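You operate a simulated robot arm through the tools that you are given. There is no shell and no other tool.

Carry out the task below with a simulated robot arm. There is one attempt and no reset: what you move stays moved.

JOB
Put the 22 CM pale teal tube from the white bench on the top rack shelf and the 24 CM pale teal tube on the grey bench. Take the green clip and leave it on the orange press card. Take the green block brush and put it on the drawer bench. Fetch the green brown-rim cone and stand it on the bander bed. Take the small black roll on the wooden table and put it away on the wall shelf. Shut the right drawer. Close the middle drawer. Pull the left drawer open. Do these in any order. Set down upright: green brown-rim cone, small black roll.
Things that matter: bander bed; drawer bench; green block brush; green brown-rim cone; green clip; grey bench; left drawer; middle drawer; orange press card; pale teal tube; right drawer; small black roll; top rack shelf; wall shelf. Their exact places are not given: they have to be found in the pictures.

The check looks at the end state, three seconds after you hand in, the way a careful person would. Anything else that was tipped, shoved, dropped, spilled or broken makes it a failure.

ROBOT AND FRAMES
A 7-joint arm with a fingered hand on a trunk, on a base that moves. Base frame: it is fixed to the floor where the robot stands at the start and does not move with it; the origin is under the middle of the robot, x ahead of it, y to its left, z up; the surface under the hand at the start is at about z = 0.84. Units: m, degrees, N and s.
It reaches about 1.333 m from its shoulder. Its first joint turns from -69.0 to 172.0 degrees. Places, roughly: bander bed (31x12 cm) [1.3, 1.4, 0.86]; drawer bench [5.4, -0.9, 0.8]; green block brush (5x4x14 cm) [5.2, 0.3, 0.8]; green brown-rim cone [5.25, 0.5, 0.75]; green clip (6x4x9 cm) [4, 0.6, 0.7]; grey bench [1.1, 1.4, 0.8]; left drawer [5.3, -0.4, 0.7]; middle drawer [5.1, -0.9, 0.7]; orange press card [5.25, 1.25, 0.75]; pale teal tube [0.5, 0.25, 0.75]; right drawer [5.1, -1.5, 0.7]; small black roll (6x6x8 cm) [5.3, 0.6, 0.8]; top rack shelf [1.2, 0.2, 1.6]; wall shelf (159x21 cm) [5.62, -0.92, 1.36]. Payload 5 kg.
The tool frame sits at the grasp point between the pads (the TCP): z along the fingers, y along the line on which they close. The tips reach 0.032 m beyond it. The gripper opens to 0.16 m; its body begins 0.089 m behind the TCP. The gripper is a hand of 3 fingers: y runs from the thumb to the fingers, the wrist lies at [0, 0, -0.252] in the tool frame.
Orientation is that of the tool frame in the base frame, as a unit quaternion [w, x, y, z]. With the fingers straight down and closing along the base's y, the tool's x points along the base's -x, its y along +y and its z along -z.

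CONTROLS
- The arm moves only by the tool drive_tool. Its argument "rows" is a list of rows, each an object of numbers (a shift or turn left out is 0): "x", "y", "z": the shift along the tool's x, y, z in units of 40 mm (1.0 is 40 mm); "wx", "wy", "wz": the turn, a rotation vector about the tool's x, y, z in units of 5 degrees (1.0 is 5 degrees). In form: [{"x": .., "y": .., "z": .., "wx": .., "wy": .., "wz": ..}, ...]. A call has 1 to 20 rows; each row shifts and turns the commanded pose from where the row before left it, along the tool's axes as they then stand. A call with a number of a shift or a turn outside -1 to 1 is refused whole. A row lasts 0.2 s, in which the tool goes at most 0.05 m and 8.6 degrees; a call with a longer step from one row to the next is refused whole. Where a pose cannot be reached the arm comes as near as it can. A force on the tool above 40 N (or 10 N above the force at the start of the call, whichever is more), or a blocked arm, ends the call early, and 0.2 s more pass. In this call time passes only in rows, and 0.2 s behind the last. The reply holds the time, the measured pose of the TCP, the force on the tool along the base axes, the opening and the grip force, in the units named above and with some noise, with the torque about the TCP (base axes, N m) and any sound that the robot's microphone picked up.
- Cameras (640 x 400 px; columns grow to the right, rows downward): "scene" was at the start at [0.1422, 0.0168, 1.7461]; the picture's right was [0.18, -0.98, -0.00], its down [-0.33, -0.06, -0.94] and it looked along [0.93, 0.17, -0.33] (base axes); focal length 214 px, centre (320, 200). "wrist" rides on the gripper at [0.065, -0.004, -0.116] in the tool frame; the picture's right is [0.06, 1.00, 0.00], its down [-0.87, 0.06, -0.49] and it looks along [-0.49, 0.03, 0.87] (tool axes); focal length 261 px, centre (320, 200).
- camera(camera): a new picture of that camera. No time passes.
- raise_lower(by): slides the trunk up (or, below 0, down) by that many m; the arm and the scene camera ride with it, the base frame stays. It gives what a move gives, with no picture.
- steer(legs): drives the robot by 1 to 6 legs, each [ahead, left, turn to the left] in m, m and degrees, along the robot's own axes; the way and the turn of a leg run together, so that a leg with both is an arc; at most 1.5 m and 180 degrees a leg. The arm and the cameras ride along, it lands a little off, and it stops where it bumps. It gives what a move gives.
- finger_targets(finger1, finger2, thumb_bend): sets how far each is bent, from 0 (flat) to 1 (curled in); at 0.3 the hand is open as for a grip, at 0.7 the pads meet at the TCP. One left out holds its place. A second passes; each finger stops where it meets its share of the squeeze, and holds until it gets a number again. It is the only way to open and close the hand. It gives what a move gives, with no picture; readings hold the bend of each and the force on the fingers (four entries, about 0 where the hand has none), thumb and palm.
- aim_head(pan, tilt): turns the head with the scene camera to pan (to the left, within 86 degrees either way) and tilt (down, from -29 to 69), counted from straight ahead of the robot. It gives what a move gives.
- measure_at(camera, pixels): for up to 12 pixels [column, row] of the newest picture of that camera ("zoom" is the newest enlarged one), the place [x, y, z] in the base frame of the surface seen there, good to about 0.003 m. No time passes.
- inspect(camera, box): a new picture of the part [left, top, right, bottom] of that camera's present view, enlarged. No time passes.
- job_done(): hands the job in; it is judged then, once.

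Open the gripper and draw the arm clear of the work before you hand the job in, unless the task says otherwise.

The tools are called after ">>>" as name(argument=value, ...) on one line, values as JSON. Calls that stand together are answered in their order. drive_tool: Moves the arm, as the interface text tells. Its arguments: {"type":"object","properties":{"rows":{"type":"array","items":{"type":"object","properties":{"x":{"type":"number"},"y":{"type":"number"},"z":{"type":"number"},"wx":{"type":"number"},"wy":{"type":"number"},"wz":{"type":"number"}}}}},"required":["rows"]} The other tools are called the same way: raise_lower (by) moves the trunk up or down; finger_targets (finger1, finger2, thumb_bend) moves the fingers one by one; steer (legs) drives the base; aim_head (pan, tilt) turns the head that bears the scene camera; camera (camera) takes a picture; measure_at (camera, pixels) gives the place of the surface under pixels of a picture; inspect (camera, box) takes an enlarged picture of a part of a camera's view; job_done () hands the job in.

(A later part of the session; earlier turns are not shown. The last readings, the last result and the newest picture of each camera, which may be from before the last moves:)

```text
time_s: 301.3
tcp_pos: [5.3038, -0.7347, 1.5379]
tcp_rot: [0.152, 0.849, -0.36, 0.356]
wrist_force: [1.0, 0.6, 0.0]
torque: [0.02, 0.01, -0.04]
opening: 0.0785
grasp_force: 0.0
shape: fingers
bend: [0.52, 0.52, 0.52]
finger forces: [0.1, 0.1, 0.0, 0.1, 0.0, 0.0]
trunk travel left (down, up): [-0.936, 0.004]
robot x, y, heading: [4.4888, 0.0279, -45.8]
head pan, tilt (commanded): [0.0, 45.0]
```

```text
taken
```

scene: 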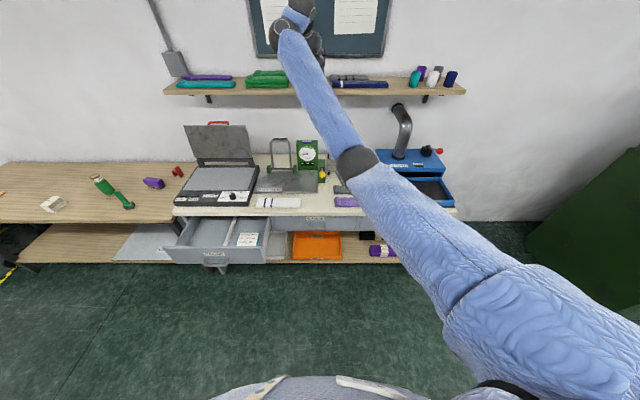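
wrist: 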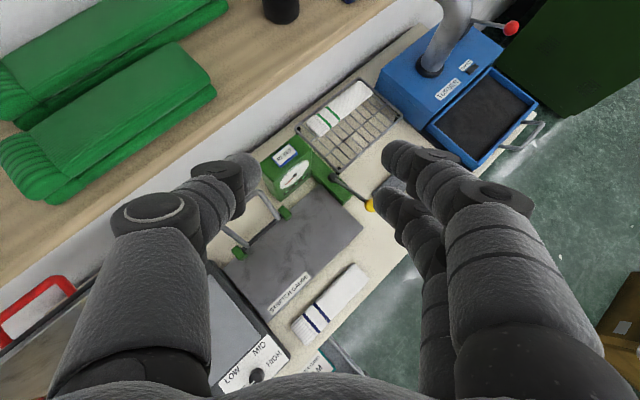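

On track. I continue up the aisle another 0.97 m.

>>> steer(legs=[[-0.69, 0.665, 0]])

>>> camera(camera="wrist")

>>> camera(camera="scene")

```text
time_s: 306.4
tcp_pos: [5.2965, 0.2366, 1.5378]
tcp_rot: [0.152, 0.849, -0.359, 0.356]
wrist_force: [-0.3, -0.4, -0.4]
torque: [0.02, 0.03, 0.01]
opening: 0.0788
grasp_force: 0.1
shape: fingers
bend: [0.52, 0.52, 0.52]
finger forces: [0.1, 0.0, 0.0, 0.0, 0.1, 0.0]
trunk travel left (down, up): [-0.936, 0.004]
robot x, y, heading: [4.4742, 1.001, -45.4]
head pan, tilt (commanded): [0.0, 45.0]
```

```text
taken
```

wrist: 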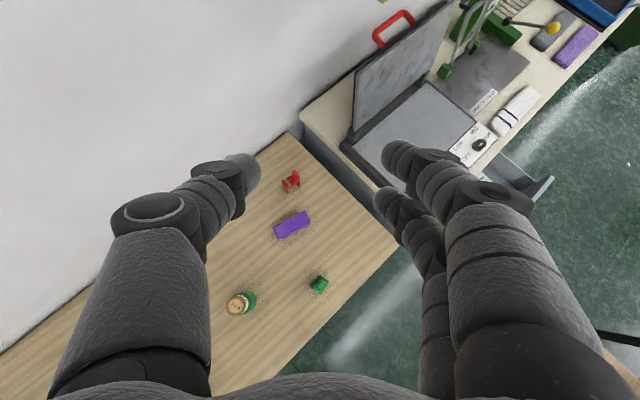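

```text
taken
```

scene: 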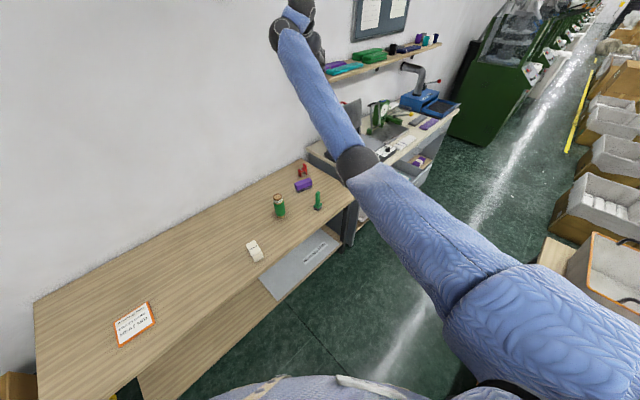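

I enlarge the brush and its neighbours.

>>> inspect(camera="scene", box=[240, 150, 360, 270])

>>> measure_at(camera="scene", pixels=[[318, 194], [318, 200], [317, 207], [280, 198], [279, 215], [302, 185], [253, 247], [345, 205], [150, 310], [120, 325], [135, 340]])

>>> inspect(camera="wrist", box=[220, 150, 420, 320])

```text
3.33 times, centred on (300, 210) of scene
```

zoom: 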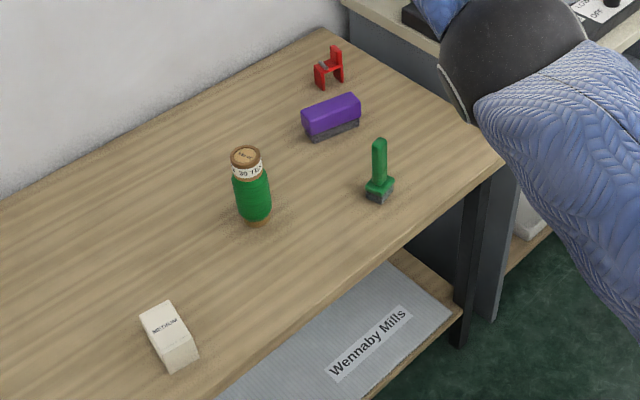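

```text
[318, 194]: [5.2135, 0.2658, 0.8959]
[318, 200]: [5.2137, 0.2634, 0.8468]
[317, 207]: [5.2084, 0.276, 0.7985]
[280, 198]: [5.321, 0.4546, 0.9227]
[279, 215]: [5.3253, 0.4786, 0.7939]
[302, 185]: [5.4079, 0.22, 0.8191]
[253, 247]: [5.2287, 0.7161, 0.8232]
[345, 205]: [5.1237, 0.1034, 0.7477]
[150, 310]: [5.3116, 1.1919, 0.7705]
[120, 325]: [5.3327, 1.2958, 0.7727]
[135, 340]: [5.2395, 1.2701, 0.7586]
```

```text
2.35 times, centred on (320, 235) of wrist
```

zoom: 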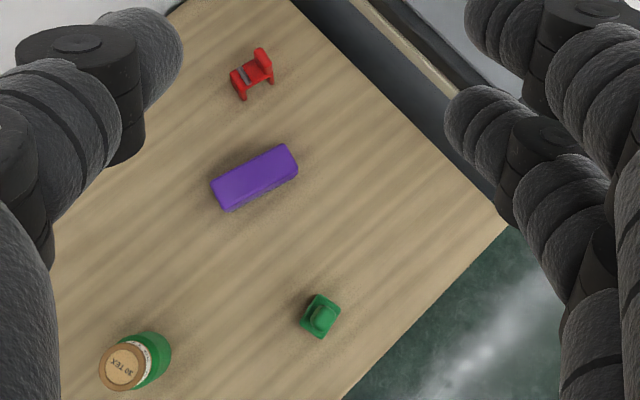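

Brush centre is about (5.214, 0.250), handle z 0.81–0.897. I lower the trunk 0.5 m, then align above the handle and take a look.

>>> raise_lower(by=-0.4)

>>> raise_lower(by=-0.1)

>>> finger_targets(finger1=0.48, finger2=0.48, thumb_bend=0.48)

>>> drive_tool(rows=[{"x": -0.59, "y": 0.62, "z": -0.595}, {"x": -0.59, "y": 0.62, "z": -0.595}])

>>> camera(camera="wrist")

>>> camera(camera="scene")

```text
time_s: 310.2
tcp_pos: [5.2957, 0.2371, 1.1391]
tcp_rot: [0.152, 0.849, -0.359, 0.356]
wrist_force: [-0.3, -0.2, 0.3]
torque: [-0.02, 0.04, 0.01]
opening: 0.0788
grasp_force: 0.0
shape: fingers
bend: [0.52, 0.52, 0.52]
finger forces: [0.0, 0.0, 0.0, 0.0, 0.0, 0.1]
trunk travel left (down, up): [-0.536, 0.404]
robot x, y, heading: [4.4788, 0.9979, -45.6]
head pan, tilt (commanded): [0.0, 45.0]
```

```text
time_s: 311.6
tcp_pos: [5.2951, 0.2383, 1.0385]
tcp_rot: [0.151, 0.849, -0.359, 0.357]
wrist_force: [0.0, 0.6, 0.1]
torque: [0.01, -0.03, 0.01]
opening: 0.0787
grasp_force: 0.1
shape: fingers
bend: [0.52, 0.52, 0.52]
finger forces: [0.0, 0.0, 0.0, 0.0, 0.1, 0.0]
trunk travel left (down, up): [-0.436, 0.504]
robot x, y, heading: [4.4755, 0.9988, -45.4]
head pan, tilt (commanded): [0.0, 45.0]
```

```text
time_s: 312.6
tcp_pos: [5.2966, 0.2358, 1.038]
tcp_rot: [0.152, 0.849, -0.359, 0.357]
wrist_force: [-0.5, 0.7, 0.0]
torque: [0.01, -0.01, 0.01]
opening: 0.0947
grasp_force: 0.0
shape: fingers
bend: [0.48, 0.48, 0.48]
finger forces: [0.0, 0.0, 0.1, 0.0, 0.0, 0.0]
trunk travel left (down, up): [-0.436, 0.504]
robot x, y, heading: [4.4747, 1.0019, -45.6]
head pan, tilt (commanded): [0.0, 45.0]
```

```text
time_s: 313.1
tcp_pos: [5.2139, 0.2525, 1.038]
tcp_rot: [0.151, 0.849, -0.358, 0.357]
wrist_force: [-0.2, 0.5, 0.0]
torque: [0.0, 0.0, -0.03]
opening: 0.095
grasp_force: 0.1
shape: fingers
bend: [0.48, 0.48, 0.48]
finger forces: [0.0, 0.0, 0.1, 0.0, 0.1, 0.0]
trunk travel left (down, up): [-0.436, 0.504]
robot x, y, heading: [4.476, 0.9999, -45.5]
head pan, tilt (commanded): [0.0, 45.0]
```

```text
taken
```

wrist: 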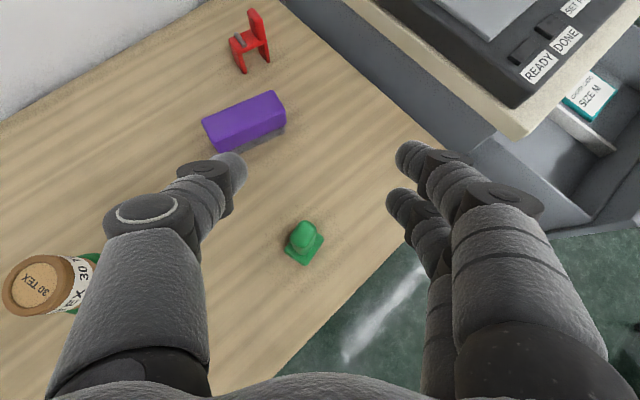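

```text
taken
```

scene: 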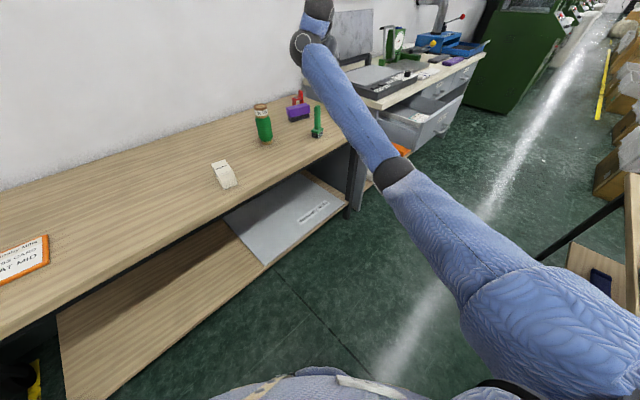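

I measure the handle top in this wrist view to refine the alignment.

>>> measure_at(camera="wrist", pixels=[[303, 228], [303, 234], [303, 240], [297, 234], [309, 234], [303, 258], [318, 245], [290, 245], [75, 270], [90, 262]])

```text
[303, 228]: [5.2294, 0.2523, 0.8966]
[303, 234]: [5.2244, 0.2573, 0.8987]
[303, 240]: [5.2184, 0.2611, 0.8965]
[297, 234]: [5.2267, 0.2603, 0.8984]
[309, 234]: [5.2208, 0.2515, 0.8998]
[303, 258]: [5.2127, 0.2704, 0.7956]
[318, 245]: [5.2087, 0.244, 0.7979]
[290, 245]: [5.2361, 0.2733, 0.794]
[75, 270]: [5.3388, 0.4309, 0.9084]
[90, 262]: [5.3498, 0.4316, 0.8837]
```

The handle axis is at (5.223, 0.256). I correct by ~1 cm and descend to z≈0.857.

>>> drive_tool(rows=[{"x": 0.06, "y": -0.23, "z": 0.06}, {"x": -0.646, "z": 0.633}, {"x": -0.646, "z": 0.633}, {"x": -0.646, "z": 0.633}, {"x": -0.646, "z": 0.633}, {"x": -0.646, "z": 0.633}])

>>> camera(camera="wrist")

>>> inspect(camera="scene", box=[220, 40, 420, 190])

```text
time_s: 314.6
tcp_pos: [5.2213, 0.2551, 0.8577]
tcp_rot: [0.15, 0.85, -0.358, 0.357]
wrist_force: [0.4, 0.8, -0.1]
torque: [0.0, -0.01, 0.0]
opening: 0.0951
grasp_force: 0.1
shape: fingers
bend: [0.48, 0.48, 0.48]
finger forces: [0.0, 0.0, 0.1, 0.0, 0.0, 0.1]
trunk travel left (down, up): [-0.436, 0.504]
robot x, y, heading: [4.4731, 1.0011, -45.2]
head pan, tilt (commanded): [0.0, 45.0]
```

```text
taken
```

wrist: 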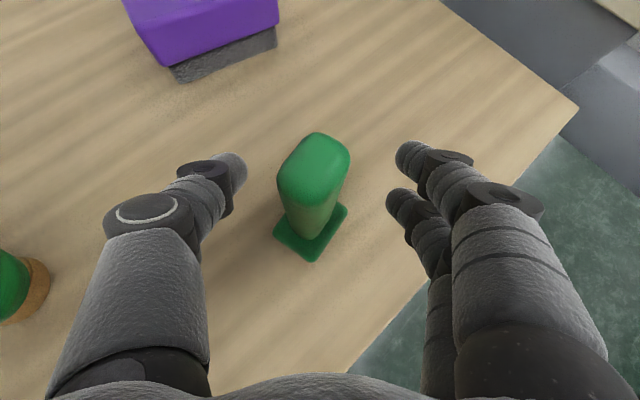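

```text
2.67 times, centred on (320, 115) of scene
```

zoom: 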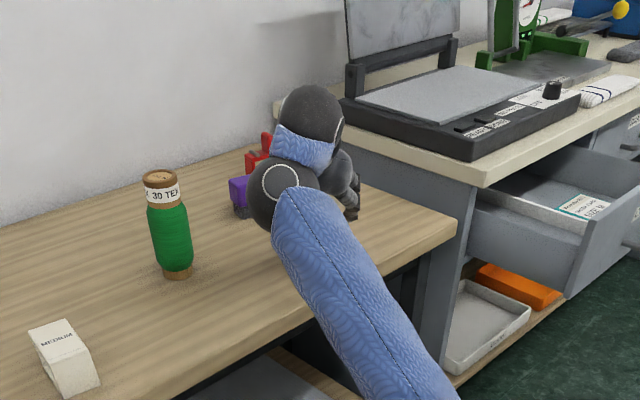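

The brush's handle is rectangular and aligned with the room, 45° to my fingers. I rotate the hand about the vertical through the TCP by ≈43° so the pads meet its faces squarely.

>>> drive_tool(rows=[{"wx": 0.7, "wz": -0.69}, {"wx": 0.7, "wz": -0.69}, {"wx": 0.7, "wz": -0.69}, {"wx": 0.7, "wz": -0.69}, {"wx": 0.7, "wz": -0.69}])

>>> camera(camera="wrist")

```text
time_s: 315.8
tcp_pos: [5.2229, 0.2547, 0.8578]
tcp_rot: [0.072, 0.906, -0.168, 0.381]
wrist_force: [-0.6, -0.1, 0.6]
torque: [0.01, 0.01, 0.0]
opening: 0.0949
grasp_force: 0.1
shape: fingers
bend: [0.48, 0.48, 0.48]
finger forces: [0.0, 0.0, 0.0, 0.1, 0.0, 0.1]
trunk travel left (down, up): [-0.436, 0.504]
robot x, y, heading: [4.4714, 0.9988, -45.3]
head pan, tilt (commanded): [0.0, 45.0]
```

```text
taken
```

wrist: 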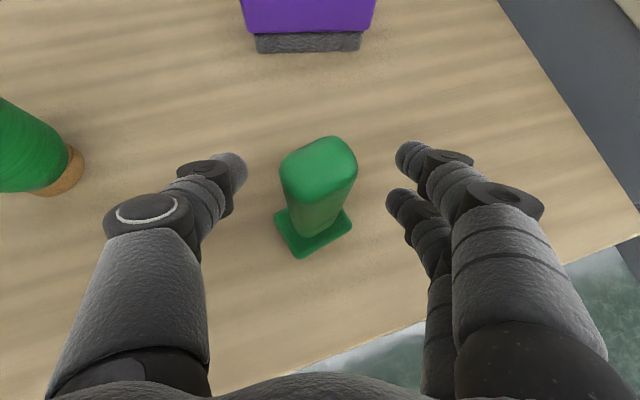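

Reached smoothly; the brush is still ~20° off. I rotate four more rows.

>>> drive_tool(rows=[{"wx": 0.7, "wz": -0.69}, {"wx": 0.7, "wz": -0.69}, {"wx": 0.7, "wz": -0.69}, {"wx": 0.7, "wz": -0.69}])

>>> camera(camera="wrist")

```text
time_s: 316.8
tcp_pos: [5.2144, 0.2418, 0.8557]
tcp_rot: [0.014, 0.923, -0.016, 0.383]
wrist_force: [0.3, 0.4, -0.2]
torque: [-0.02, -0.01, -0.02]
opening: 0.095
grasp_force: 0.1
shape: fingers
bend: [0.48, 0.48, 0.48]
finger forces: [0.1, 0.1, 0.0, 0.1, 0.0, 0.0]
trunk travel left (down, up): [-0.436, 0.504]
robot x, y, heading: [4.4739, 0.9998, -45.4]
head pan, tilt (commanded): [0.0, 45.0]
```

```text
taken
```

wrist: 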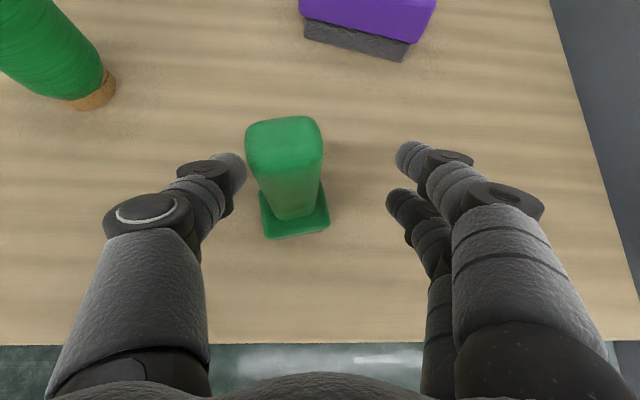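

The hand is now square to the brush; the TCP drifted ~1.5 cm, so I shift back onto the handle axis.

>>> drive_tool(rows=[{"x": 0.18, "y": -0.36, "z": 0.1}])

>>> camera(camera="wrist")

```text
time_s: 317.1
tcp_pos: [5.2246, 0.254, 0.8711]
tcp_rot: [0.015, 0.92, -0.016, 0.391]
wrist_force: [0.1, 0.5, 1.3]
torque: [-0.02, -0.01, -0.04]
opening: 0.095
grasp_force: 0.1
shape: fingers
bend: [0.48, 0.48, 0.48]
finger forces: [0.1, 0.0, 0.0, 0.0, 0.0, 0.0]
trunk travel left (down, up): [-0.436, 0.504]
robot x, y, heading: [4.4759, 1.0003, -45.4]
head pan, tilt (commanded): [0.0, 45.0]
```

```text
taken
```

wrist: 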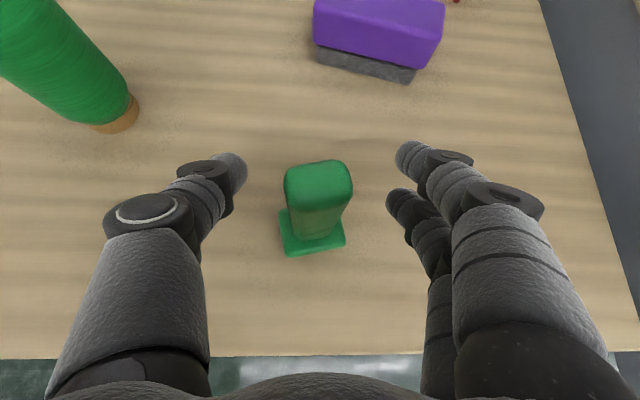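

Centred. I lower 1 cm and close on the handle.

>>> drive_tool(rows=[{"x": -0.2, "z": 0.2}])

>>> finger_targets(finger1=0.58, finger2=0.58, thumb_bend=0.58)

>>> finger_targets(finger1=0.75, finger2=0.75, thumb_bend=0.75)

>>> camera(camera="wrist")

```text
time_s: 317.6
tcp_pos: [5.2252, 0.2548, 0.8641]
tcp_rot: [0.017, 0.92, -0.015, 0.391]
wrist_force: [0.0, -0.9, 0.1]
torque: [0.01, -0.01, -0.03]
opening: 0.0951
grasp_force: 0.2
shape: fingers
bend: [0.48, 0.48, 0.48]
finger forces: [0.1, 0.0, 0.0, 0.0, 0.0, 0.0]
trunk travel left (down, up): [-0.436, 0.504]
robot x, y, heading: [4.4786, 0.9982, -45.2]
head pan, tilt (commanded): [0.0, 45.0]
```

```text
time_s: 318.6
tcp_pos: [5.2248, 0.2556, 0.86]
tcp_rot: [0.017, 0.921, -0.015, 0.388]
wrist_force: [-0.1, 0.5, 0.1]
torque: [-0.01, -0.01, 0.02]
opening: 0.0599
grasp_force: 0.0
shape: fingers
bend: [0.57, 0.57, 0.57]
finger forces: [0.0, 0.0, 0.0, 0.1, 0.0, 0.0]
trunk travel left (down, up): [-0.436, 0.504]
robot x, y, heading: [4.4757, 0.9985, -45.7]
head pan, tilt (commanded): [0.0, 45.0]
```

```text
time_s: 319.6
tcp_pos: [5.2235, 0.2545, 0.8562]
tcp_rot: [0.017, 0.922, -0.016, 0.386]
wrist_force: [0.0, -0.1, 0.1]
torque: [0.02, -0.01, -0.01]
opening: 0.0041
grasp_force: 0.1
shape: fingers
bend: [0.74, 0.74, 0.73]
finger forces: [0.1, 0.0, 0.1, 0.0, 0.1, 0.1]
trunk travel left (down, up): [-0.436, 0.504]
robot x, y, heading: [4.4755, 0.9998, -45.1]
head pan, tilt (commanded): [0.0, 45.0]
```

```text
taken
```

wrist: 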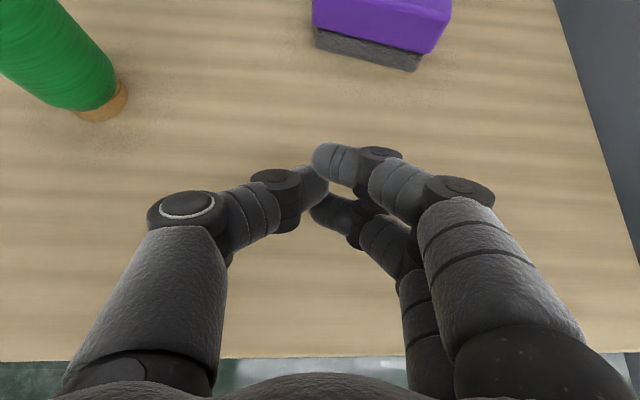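

The fingers closed on nothing and the brush is out of this view. I look with the scene camera to find it.

>>> camera(camera="scene")

>>> inspect(camera="scene", box=[220, 40, 420, 190])

```text
taken
```

scene: 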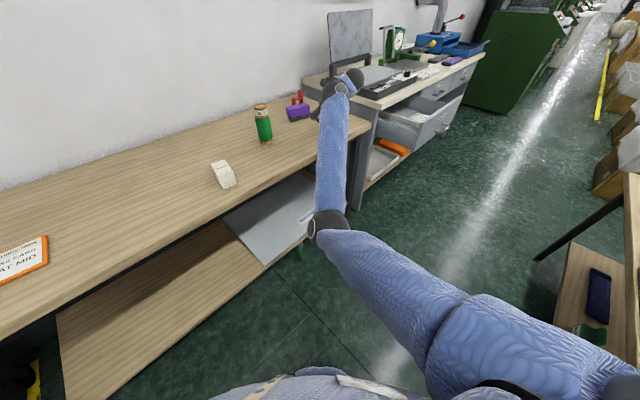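

```text
2.67 times, centred on (320, 115) of scene
```

zoom: 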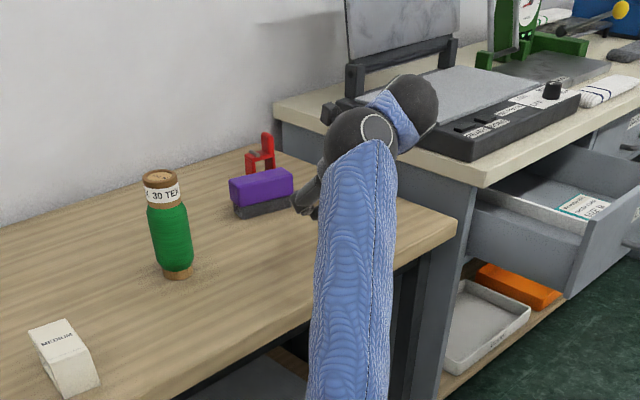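

The arm's elbow moved during that step, and there is something green near (300,250). I zoom there.

>>> inspect(camera="scene", box=[250, 190, 370, 290])

>>> measure_at(camera="scene", pixels=[[300, 250], [301, 256], [299, 245], [320, 215], [330, 222], [330, 170], [345, 100], [312, 280]])

```text
4.00 times, centred on (310, 240) of scene
```

zoom: 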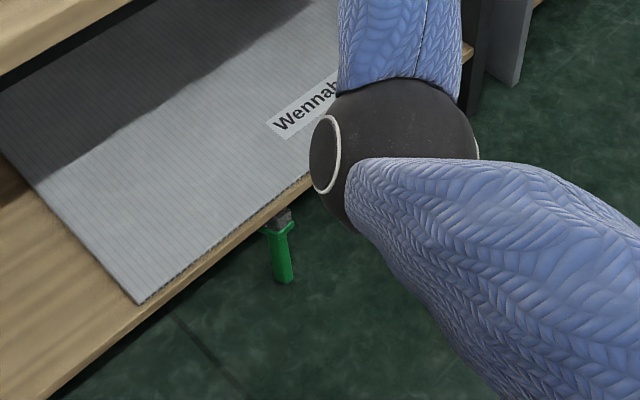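

```text
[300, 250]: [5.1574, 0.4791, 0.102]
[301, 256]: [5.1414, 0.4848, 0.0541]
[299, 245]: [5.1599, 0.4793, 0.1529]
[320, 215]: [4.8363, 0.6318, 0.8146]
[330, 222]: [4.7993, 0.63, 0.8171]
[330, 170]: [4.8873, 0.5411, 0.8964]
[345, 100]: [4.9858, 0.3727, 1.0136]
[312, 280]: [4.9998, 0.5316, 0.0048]
```

The brush has slipped off and lies on the floor at about (5.15, 0.48), leaning on the lower shelf edge. I first raise the arm out of the way, restore the hand's yaw and then look closely.

>>> raise_lower(by=0.4)

>>> drive_tool(rows=[{"wx": -0.7, "wz": 0.69}, {"wx": -0.7, "wz": 0.69}, {"wx": -0.7, "wz": 0.69}, {"wx": -0.7, "wz": 0.69}, {"wx": -0.7, "wz": 0.69}, {"wx": -0.7, "wz": 0.69}, {"wx": -0.7, "wz": 0.69}, {"wx": -0.7, "wz": 0.69}, {"wx": -0.7, "wz": 0.69}])

>>> aim_head(pan=10, tilt=55)

>>> camera(camera="scene")

```text
time_s: 323.4
tcp_pos: [5.2212, 0.2519, 1.2522]
tcp_rot: [0.016, 0.922, -0.017, 0.386]
wrist_force: [-1.3, 0.3, -0.8]
torque: [-0.02, -0.01, 0.05]
opening: 0.0039
grasp_force: 0.0
shape: fingers
bend: [0.74, 0.74, 0.73]
finger forces: [0.0, 0.0, 0.0, 0.0, 0.1, 0.0]
trunk travel left (down, up): [-0.836, 0.104]
robot x, y, heading: [4.4756, 0.9962, -45.3]
head pan, tilt (commanded): [0.0, 45.0]
```

```text
time_s: 325.4
tcp_pos: [5.2309, 0.2686, 1.2467]
tcp_rot: [0.152, 0.849, -0.359, 0.357]
wrist_force: [-0.5, 0.6, -0.3]
torque: [-0.01, -0.01, -0.02]
opening: 0.0039
grasp_force: 0.1
shape: fingers
bend: [0.74, 0.74, 0.73]
finger forces: [0.0, 0.0, 0.0, 0.1, 0.1, 0.0]
trunk travel left (down, up): [-0.836, 0.104]
robot x, y, heading: [4.4775, 1.001, -45.2]
head pan, tilt (commanded): [0.0, 45.0]
```

```text
time_s: 326.1
tcp_pos: [5.2295, 0.2698, 1.2483]
tcp_rot: [0.151, 0.85, -0.358, 0.356]
wrist_force: [1.1, 0.7, -0.1]
torque: [0.0, -0.01, 0.02]
opening: 0.0038
grasp_force: 0.2
shape: fingers
bend: [0.74, 0.74, 0.73]
finger forces: [0.0, 0.1, 0.1, 0.0, 0.0, 0.0]
trunk travel left (down, up): [-0.836, 0.104]
robot x, y, heading: [4.4756, 1.0033, -45.3]
head pan, tilt (commanded): [10.0, 55.0]
```

```text
taken
```

scene: 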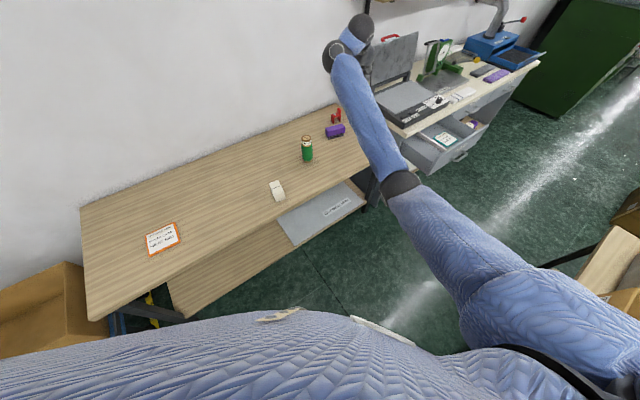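

The brush is hidden under the table edge from here. I back the robot off to free space, then try to bring the arm back to the elbow-up, hand-down posture, which is needed for reaching the floor.

>>> steer(legs=[[-0.48, 0.224, 0]])

>>> drive_tool(rows=[{"x": 0.71, "z": -0.7}, {"x": 0.71, "z": -0.7}, {"x": 0.71, "z": -0.7}, {"x": 0.71, "z": -0.7}, {"x": 0.71, "z": -0.7}, {"x": 0.71, "z": -0.7}])

>>> aim_head(pan=-10, tilt=20)

>>> camera(camera="scene")

```text
time_s: 329.2
tcp_pos: [5.0435, 0.7761, 1.2477]
tcp_rot: [0.153, 0.848, -0.361, 0.356]
wrist_force: [0.2, 0.4, 0.2]
torque: [-0.02, 0.0, -0.02]
opening: 0.004
grasp_force: 0.1
shape: fingers
bend: [0.74, 0.74, 0.73]
finger forces: [0.0, 0.1, 0.0, 0.0, 0.0, 0.0]
trunk travel left (down, up): [-0.836, 0.104]
robot x, y, heading: [4.2941, 1.5082, -45.8]
head pan, tilt (commanded): [10.0, 55.0]
```

```text
time_s: 330.6
tcp_pos: [5.0429, 0.7788, 1.4879]
tcp_rot: [0.152, 0.848, -0.361, 0.356]
wrist_force: [0.9, -0.2, 0.3]
torque: [-0.01, 0.01, -0.01]
opening: 0.0038
grasp_force: 0.1
shape: fingers
bend: [0.74, 0.74, 0.73]
finger forces: [0.0, 0.1, 0.0, 0.0, 0.0, 0.0]
trunk travel left (down, up): [-0.836, 0.104]
robot x, y, heading: [4.2935, 1.5095, -45.7]
head pan, tilt (commanded): [10.0, 55.0]
```

```text
time_s: 331.6
tcp_pos: [5.0426, 0.778, 1.4881]
tcp_rot: [0.153, 0.848, -0.361, 0.357]
wrist_force: [0.3, -0.2, 0.2]
torque: [-0.01, 0.01, 0.02]
opening: 0.0039
grasp_force: 0.0
shape: fingers
bend: [0.74, 0.74, 0.73]
finger forces: [0.0, 0.0, 0.0, 0.0, 0.1, 0.0]
trunk travel left (down, up): [-0.836, 0.104]
robot x, y, heading: [4.29, 1.5096, -45.9]
head pan, tilt (commanded): [-10.0, 20.0]
```

```text
taken
```

scene: 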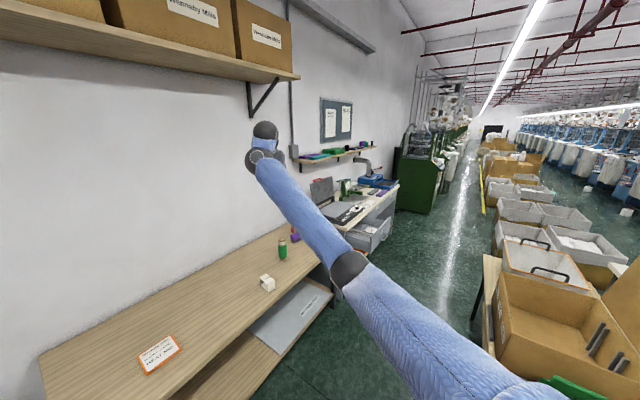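

I tilt the hand towards straight down (about tool -y) in steps and watch the elbow.

>>> drive_tool(rows=[{"wy": -1}, {"wy": -1}, {"wy": -1}, {"wy": -1}, {"wy": -1}, {"wy": -1}, {"wy": -1}, {"wy": -1}, {"wy": -1}])

>>> camera(camera="scene")

```text
time_s: 333.6
tcp_pos: [5.0723, 0.7505, 1.3848]
tcp_rot: [0.025, 0.918, -0.392, 0.053]
wrist_force: [0.2, 0.3, 0.0]
torque: [-0.03, 0.03, -0.05]
opening: 0.004
grasp_force: 0.1
shape: fingers
bend: [0.74, 0.74, 0.73]
finger forces: [0.0, 0.0, 0.0, 0.0, 0.1, 0.0]
out of reach, approached as far as the arm can: row 4, 5, 6, 7, 8, 9
trunk travel left (down, up): [-0.836, 0.104]
robot x, y, heading: [4.289, 1.5134, -45.8]
head pan, tilt (commanded): [-10.0, 20.0]
```

```text
taken
```

scene: 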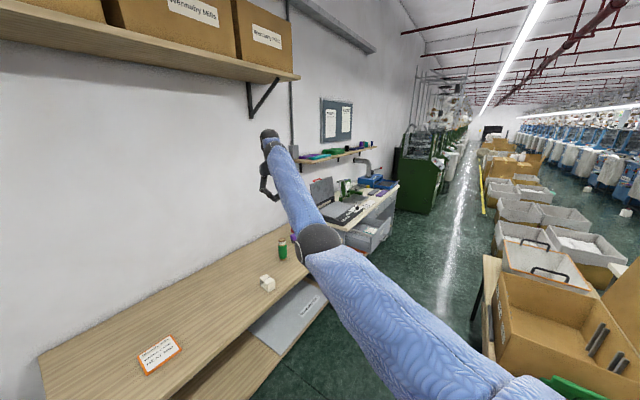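

The hand is nearly vertical. I measure the elbow and wrist to see the arm's bend.

>>> measure_at(camera="scene", pixels=[[318, 240], [320, 228], [268, 140], [400, 310], [295, 200], [510, 390], [270, 190]])

```text
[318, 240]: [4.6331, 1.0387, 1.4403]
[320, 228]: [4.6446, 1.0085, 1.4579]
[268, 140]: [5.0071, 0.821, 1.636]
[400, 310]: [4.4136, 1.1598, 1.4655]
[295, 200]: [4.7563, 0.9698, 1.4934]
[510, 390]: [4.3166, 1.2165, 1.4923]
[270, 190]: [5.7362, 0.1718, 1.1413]
```

The elbow is only slightly below the shoulder–wrist line. Lowering the hand vertically should put the elbow above that line. I lower 0.28 m.

>>> drive_tool(rows=[{"z": 1}, {"z": 1}, {"z": 1}, {"z": 1}, {"z": 1}, {"z": 1}, {"z": 1}])

>>> camera(camera="scene")

>>> measure_at(camera="scene", pixels=[[318, 240], [310, 260], [320, 280], [300, 220], [400, 330]])

```text
time_s: 335.2
tcp_pos: [5.0967, 0.7246, 1.1078]
tcp_rot: [0.024, 0.918, -0.392, 0.054]
wrist_force: [0.2, -0.6, 0.1]
torque: [0.03, 0.01, -0.02]
opening: 0.0039
grasp_force: 0.1
shape: fingers
bend: [0.74, 0.74, 0.73]
finger forces: [0.0, 0.0, 0.0, 0.0, 0.0, 0.0]
trunk travel left (down, up): [-0.836, 0.104]
robot x, y, heading: [4.2927, 1.507, -45.9]
head pan, tilt (commanded): [-10.0, 20.0]
```

```text
taken
```

scene: 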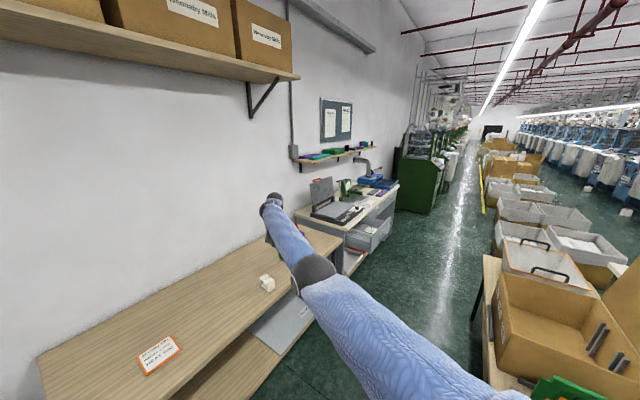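

```text
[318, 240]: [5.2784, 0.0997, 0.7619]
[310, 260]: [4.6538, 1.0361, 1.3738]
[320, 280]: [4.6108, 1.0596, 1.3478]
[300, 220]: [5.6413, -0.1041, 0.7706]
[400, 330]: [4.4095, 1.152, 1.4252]
```

Now I retract the hand horizontally (tool -x) and see which way the elbow bends.

>>> drive_tool(rows=[{"x": -0.8, "wy": -0.5}, {"x": -0.8, "wy": -0.5}, {"x": -0.8}, {"x": -0.8}])

>>> camera(camera="scene")

```text
time_s: 336.2
tcp_pos: [5.01, 0.8203, 1.0932]
tcp_rot: [0.002, 0.917, -0.4, 0.016]
wrist_force: [1.0, 0.2, 1.3]
torque: [-0.16, 0.09, -0.02]
opening: 0.0039
grasp_force: 0.0
shape: fingers
bend: [0.74, 0.74, 0.73]
finger forces: [0.0, 0.0, 0.0, 0.0, 0.0, 0.1]
out of reach, approached as far as the arm can: row 4
trunk travel left (down, up): [-0.836, 0.104]
robot x, y, heading: [4.2904, 1.5088, -45.6]
head pan, tilt (commanded): [-10.0, 20.0]
```

```text
taken
```

scene: 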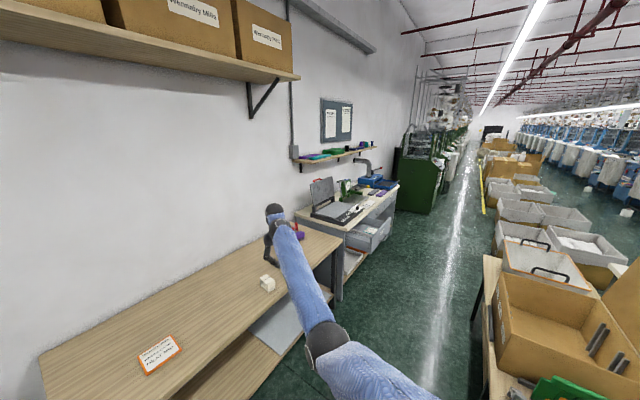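

The elbow went down again. I continue retracting in small steps to see whether the arm swivels sideways.

>>> drive_tool(rows=[{"x": -0.5}, {"x": -0.5}, {"x": -0.5}, {"x": -0.5}, {"x": -0.5}, {"x": -0.5}])

>>> camera(camera="scene")

```text
time_s: 337.6
tcp_pos: [5.0079, 0.8175, 1.092]
tcp_rot: [0.005, 0.92, -0.391, 0.014]
wrist_force: [0.2, -0.1, 0.7]
torque: [-0.02, -0.03, 0.04]
opening: 0.0039
grasp_force: 0.1
shape: fingers
bend: [0.74, 0.74, 0.73]
finger forces: [0.0, 0.0, 0.0, 0.0, 0.0, 0.1]
out of reach, approached as far as the arm can: row 1, 2, 3, 4, 5, 6
trunk travel left (down, up): [-0.836, 0.104]
robot x, y, heading: [4.2931, 1.51, -45.5]
head pan, tilt (commanded): [-10.0, 20.0]
```

```text
taken
```

scene: 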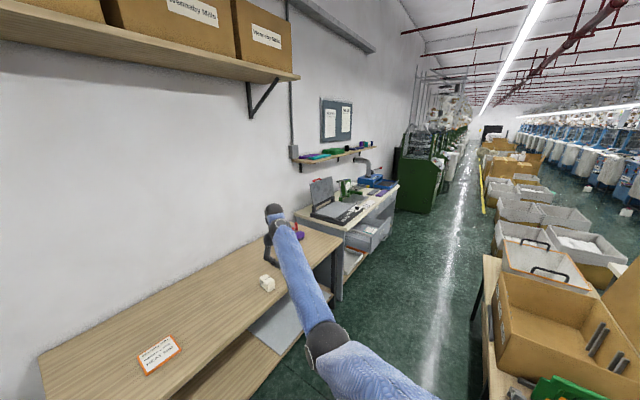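

It is stuck at the wrist limit. Plan: stretch the arm straight and horizontal and roll the hand about the arm axis (negative), so that part of the roll goes into the shoulder and swings the elbow round to the right/up. First I extend to horizontal.

>>> drive_tool(rows=[{"x": 0.535, "z": -0.5, "wy": 1}, {"x": 0.577, "z": -0.451, "wy": 1}, {"x": 0.614, "z": -0.399, "wy": 1}, {"x": 0.646, "z": -0.345, "wy": 1}, {"x": 0.674, "z": -0.287, "wy": 1}, {"x": 0.696, "z": -0.227, "wy": 1}, {"x": 0.713, "z": -0.166, "wy": 1}, {"x": 0.725, "z": -0.103, "wy": 1}, {"x": 0.731, "z": -0.039, "wy": 1}, {"x": 0.732, "z": 0.024, "wy": 1}, {"x": 0.727, "z": 0.089, "wy": 1}, {"x": 0.717, "z": 0.151, "wy": 1}, {"x": 0.7, "z": 0.213, "wy": 1}, {"x": 0.679, "z": 0.274, "wy": 1}, {"x": 0.653, "z": 0.332, "wy": 1}, {"x": 0.621, "z": 0.388, "wy": 1}, {"x": 0.585, "z": 0.44, "wy": 1}, {"x": 0.545, "z": 0.489, "wy": 1}])

>>> camera(camera="scene")

```text
time_s: 341.4
tcp_pos: [5.2657, 0.5474, 1.4611]
tcp_rot: [0.281, 0.64, -0.273, 0.661]
wrist_force: [0.8, 0.4, -1.1]
torque: [-0.1, -0.06, -0.05]
opening: 0.0039
grasp_force: 0.1
shape: fingers
bend: [0.74, 0.74, 0.73]
finger forces: [0.0, 0.0, 0.1, 0.0, 0.0, 0.1]
trunk travel left (down, up): [-0.836, 0.104]
robot x, y, heading: [4.2893, 1.5075, -45.6]
head pan, tilt (commanded): [-10.0, 20.0]
```

```text
taken
```

scene: 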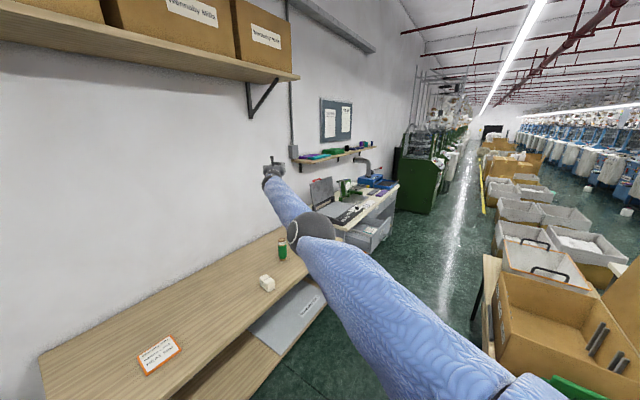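

Now I roll about the hand axis by -90° and watch the elbow.

>>> drive_tool(rows=[{"wz": -1}, {"wz": -1}, {"wz": -1}, {"wz": -1}, {"wz": -1}, {"wz": -1}, {"wz": -1}, {"wz": -1}, {"wz": -1}, {"wz": -1}, {"wz": -1}, {"wz": -1}, {"wz": -1}, {"wz": -1}, {"wz": -1}, {"wz": -1}, {"wz": -1}, {"wz": -1}])

>>> camera(camera="scene")

>>> measure_at(camera="scene", pixels=[[310, 225], [315, 235], [330, 240], [275, 175], [400, 310]])

```text
time_s: 345.2
tcp_pos: [5.2653, 0.5457, 1.4604]
tcp_rot: [0.666, 0.646, 0.26, 0.267]
wrist_force: [0.5, 0.6, 0.6]
torque: [0.0, 0.03, -0.02]
opening: 0.0039
grasp_force: 0.0
shape: fingers
bend: [0.74, 0.74, 0.73]
finger forces: [0.1, 0.1, 0.0, 0.0, 0.0, 0.0]
trunk travel left (down, up): [-0.836, 0.104]
robot x, y, heading: [4.2882, 1.511, -45.8]
head pan, tilt (commanded): [-10.0, 20.0]
```

```text
taken
```

scene: 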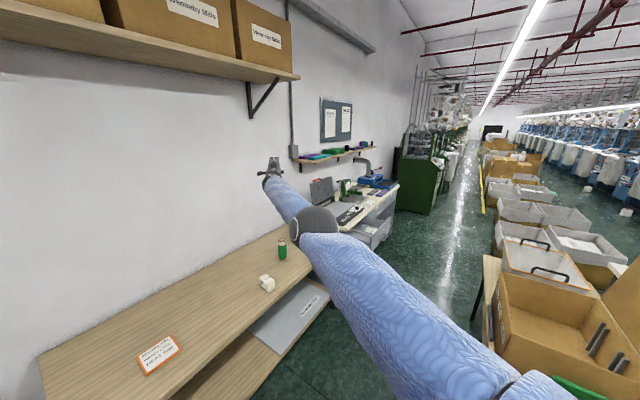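

```text
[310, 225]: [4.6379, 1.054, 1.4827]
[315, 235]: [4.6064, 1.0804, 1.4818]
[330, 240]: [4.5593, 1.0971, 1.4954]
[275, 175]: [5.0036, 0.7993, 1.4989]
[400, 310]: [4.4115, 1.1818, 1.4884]
```

The arm is almost straight now. I roll another -90°.

>>> drive_tool(rows=[{"wz": -1}, {"wz": -1}, {"wz": -1}, {"wz": -1}, {"wz": -1}, {"wz": -1}, {"wz": -1}, {"wz": -1}, {"wz": -1}, {"wz": -1}, {"wz": -1}, {"wz": -1}, {"wz": -1}, {"wz": -1}, {"wz": -1}, {"wz": -1}, {"wz": -1}, {"wz": -1}])

>>> camera(camera="scene")

>>> measure_at(camera="scene", pixels=[[310, 225], [315, 235], [330, 240], [275, 175], [400, 310]])

```text
time_s: 349.0
tcp_pos: [5.2659, 0.5457, 1.4624]
tcp_rot: [0.66, 0.273, 0.641, -0.283]
wrist_force: [0.4, 0.5, -0.5]
torque: [-0.02, 0.01, 0.01]
opening: 0.0041
grasp_force: 0.1
shape: fingers
bend: [0.74, 0.74, 0.73]
finger forces: [0.0, 0.0, 0.1, 0.1, 0.1, 0.1]
trunk travel left (down, up): [-0.836, 0.104]
robot x, y, heading: [4.2914, 1.5084, -45.8]
head pan, tilt (commanded): [-10.0, 20.0]
```

```text
taken
```

scene: 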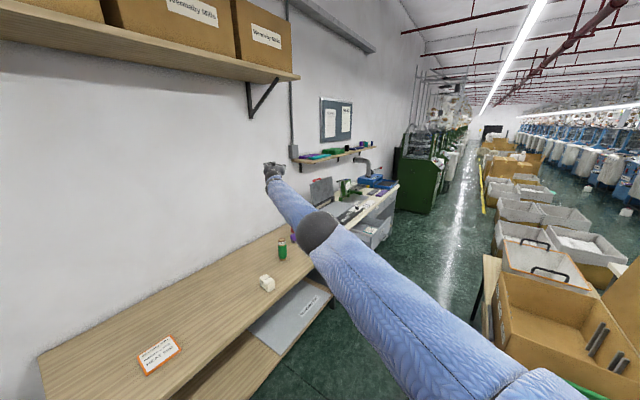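

```text
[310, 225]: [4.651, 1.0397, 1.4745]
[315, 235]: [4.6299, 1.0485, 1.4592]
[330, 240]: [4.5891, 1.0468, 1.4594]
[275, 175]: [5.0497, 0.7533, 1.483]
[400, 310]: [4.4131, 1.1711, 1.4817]
```

The elbow's marking turned, so the upper arm rolled. Now I tilt the hand downward (tool +y) while retracting, first half.

>>> drive_tool(rows=[{"x": 0.2, "z": -0.4, "wy": 1}, {"x": 0.234, "z": -0.381, "wy": 1}, {"x": 0.266, "z": -0.359, "wy": 1}, {"x": 0.297, "z": -0.335, "wy": 1}, {"x": 0.325, "z": -0.307, "wy": 1}, {"x": 0.35, "z": -0.278, "wy": 1}, {"x": 0.373, "z": -0.246, "wy": 1}, {"x": 0.393, "z": -0.213, "wy": 1}, {"x": 0.41, "z": -0.178, "wy": 1}])

>>> camera(camera="scene")

```text
time_s: 351.0
tcp_pos: [5.1684, 0.6488, 1.3869]
tcp_rot: [0.364, 0.361, 0.844, -0.157]
wrist_force: [-0.2, -0.5, -0.1]
torque: [-0.03, 0.01, -0.01]
opening: 0.0041
grasp_force: 0.1
shape: fingers
bend: [0.74, 0.74, 0.73]
finger forces: [0.0, 0.0, 0.1, 0.0, 0.0, 0.0]
trunk travel left (down, up): [-0.836, 0.104]
robot x, y, heading: [4.2905, 1.5066, -45.8]
head pan, tilt (commanded): [-10.0, 20.0]
```

```text
taken
```

scene: 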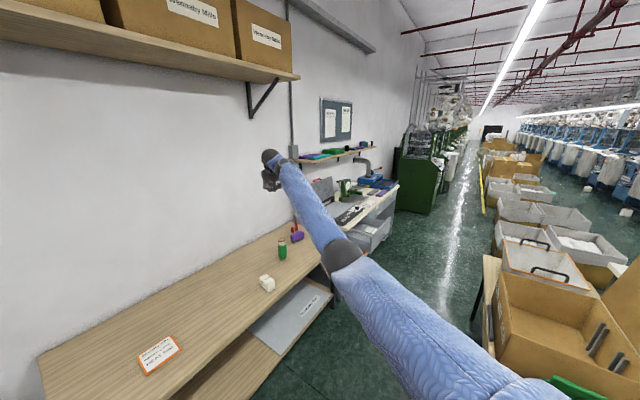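

Elbow is at (343,258) now. I measure it, then continue the tilt and retraction.

>>> measure_at(camera="scene", pixels=[[343, 250], [350, 262], [335, 245], [310, 205], [430, 330]])

>>> drive_tool(rows=[{"x": 0.424, "z": -0.141, "wy": 1}, {"x": 0.435, "z": -0.104, "wy": 1}, {"x": 0.442, "z": -0.066, "wy": 1}, {"x": 0.446, "z": -0.027, "wy": 1}, {"x": 0.447, "z": 0.012, "wy": 1}, {"x": 0.444, "z": 0.051, "wy": 1}, {"x": 0.438, "z": 0.09, "wy": 1}, {"x": 0.429, "z": 0.128, "wy": 1}, {"x": 0.416, "z": 0.164, "wy": 1}])

>>> camera(camera="scene")

```text
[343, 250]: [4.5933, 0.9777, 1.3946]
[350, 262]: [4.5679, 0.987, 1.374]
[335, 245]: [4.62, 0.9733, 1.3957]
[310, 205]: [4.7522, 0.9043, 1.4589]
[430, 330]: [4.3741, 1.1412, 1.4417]
```

```text
time_s: 353.0
tcp_pos: [5.0691, 0.7522, 1.3097]
tcp_rot: [0.013, 0.392, 0.92, -0.007]
wrist_force: [0.3, 0.3, -0.1]
torque: [0.03, 0.0, -0.02]
opening: 0.0038
grasp_force: 0.0
shape: fingers
bend: [0.74, 0.74, 0.73]
finger forces: [0.1, 0.0, 0.1, 0.1, 0.0, 0.1]
trunk travel left (down, up): [-0.836, 0.104]
robot x, y, heading: [4.2941, 1.5065, -45.8]
head pan, tilt (commanded): [-10.0, 20.0]
```

```text
taken
```

scene: 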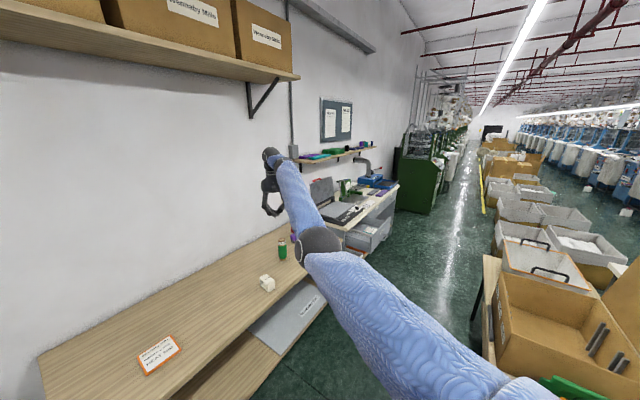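

Hand is vertical without limits reached. I retract (tool +x is towards the robot now) and check.

>>> drive_tool(rows=[{"x": 0.8}, {"x": 0.8}, {"x": 0.8}, {"x": 0.8}])

>>> camera(camera="scene")

```text
time_s: 354.0
tcp_pos: [5.0495, 0.8055, 1.2925]
tcp_rot: [0.014, 0.392, 0.92, -0.007]
wrist_force: [0.5, 1.2, 0.6]
torque: [-0.02, 0.0, -0.01]
opening: 0.0037
grasp_force: 0.1
shape: fingers
bend: [0.74, 0.74, 0.73]
finger forces: [0.0, 0.1, 0.1, 0.0, 0.0, 0.0]
out of reach, approached as far as the arm can: row 2, 3, 4
trunk travel left (down, up): [-0.836, 0.104]
robot x, y, heading: [4.2935, 1.5085, -45.8]
head pan, tilt (commanded): [-10.0, 20.0]
```

```text
taken
```

scene: 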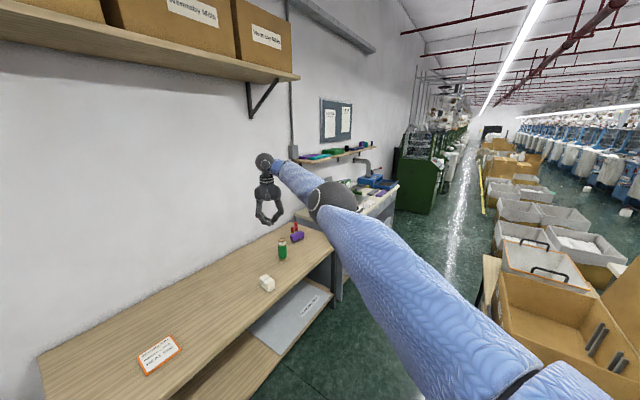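

The elbow is now rising to the right, as wanted. I continue retracting in small steps.

>>> drive_tool(rows=[{"x": 0.6}, {"x": 0.6}, {"x": 0.6}, {"x": 0.6}])

>>> camera(camera="scene")

```text
time_s: 355.0
tcp_pos: [5.0548, 0.8133, 1.2869]
tcp_rot: [0.012, 0.392, 0.92, -0.007]
wrist_force: [0.1, -0.4, -0.2]
torque: [0.01, -0.01, 0.04]
opening: 0.0037
grasp_force: 0.1
shape: fingers
bend: [0.74, 0.74, 0.73]
finger forces: [0.0, 0.0, 0.1, 0.0, 0.0, 0.0]
out of reach, approached as far as the arm can: row 1, 2, 3, 4
trunk travel left (down, up): [-0.836, 0.104]
robot x, y, heading: [4.2908, 1.511, -45.7]
head pan, tilt (commanded): [-10.0, 20.0]
```

```text
taken
```

scene: 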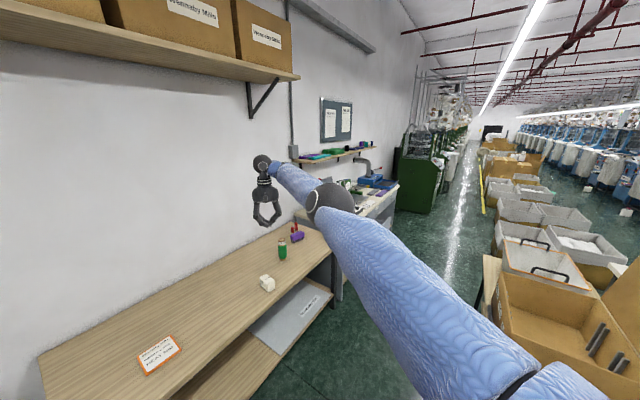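

I measure the elbow again, then lower the hand vertically, which should leave the elbow above.

>>> measure_at(camera="scene", pixels=[[330, 190], [335, 205], [265, 160], [420, 300], [530, 385]])

>>> drive_tool(rows=[{"z": 0.8}, {"z": 0.8}, {"z": 0.8}, {"z": 0.8}, {"z": 0.8}, {"z": 0.8}])

>>> camera(camera="scene")

```text
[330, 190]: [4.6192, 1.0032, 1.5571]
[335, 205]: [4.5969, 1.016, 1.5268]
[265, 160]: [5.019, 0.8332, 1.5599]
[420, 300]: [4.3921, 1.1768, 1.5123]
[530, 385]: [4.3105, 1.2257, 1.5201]
```

```text
time_s: 356.4
tcp_pos: [5.0596, 0.8068, 1.0941]
tcp_rot: [0.013, 0.393, 0.92, -0.007]
wrist_force: [0.2, -0.3, 0.2]
torque: [-0.01, 0.04, 0.04]
opening: 0.0039
grasp_force: 0.1
shape: fingers
bend: [0.74, 0.74, 0.73]
finger forces: [0.0, 0.0, 0.1, 0.0, 0.0, 0.0]
out of reach, approached as far as the arm can: row 2
trunk travel left (down, up): [-0.836, 0.104]
robot x, y, heading: [4.2923, 1.5091, -45.7]
head pan, tilt (commanded): [-10.0, 20.0]
```

```text
taken
```

scene: 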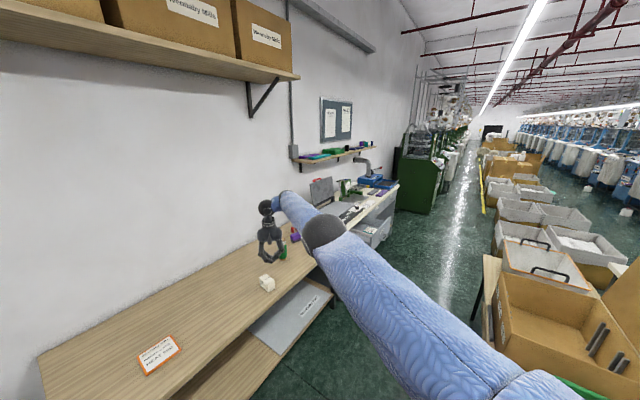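

Elbow seems above the wrist now. I retract again.

>>> drive_tool(rows=[{"x": 0.6}, {"x": 0.6}, {"x": 0.6}, {"x": 0.6}, {"x": 0.6}, {"x": 0.6}])

>>> camera(camera="scene")

```text
time_s: 357.8
tcp_pos: [5.0593, 0.8084, 1.0945]
tcp_rot: [0.013, 0.392, 0.92, -0.007]
wrist_force: [-0.3, 0.5, -0.7]
torque: [0.01, -0.01, 0.0]
opening: 0.0037
grasp_force: 0.1
shape: fingers
bend: [0.74, 0.74, 0.73]
finger forces: [0.1, 0.1, 0.1, 0.1, 0.0, 0.0]
out of reach, approached as far as the arm can: row 1, 2, 3, 4, 5, 6
trunk travel left (down, up): [-0.836, 0.104]
robot x, y, heading: [4.2912, 1.5077, -45.5]
head pan, tilt (commanded): [-10.0, 20.0]
```

```text
taken
```

scene: 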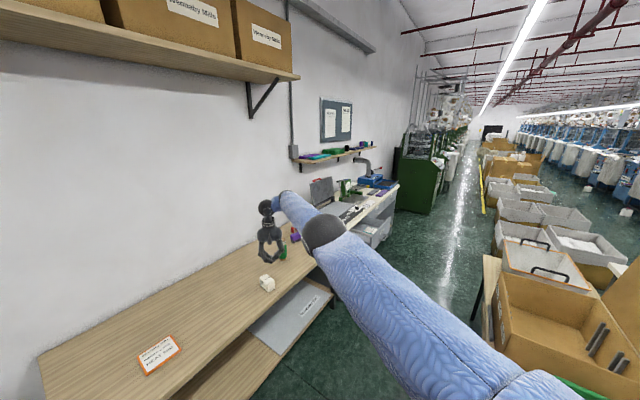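

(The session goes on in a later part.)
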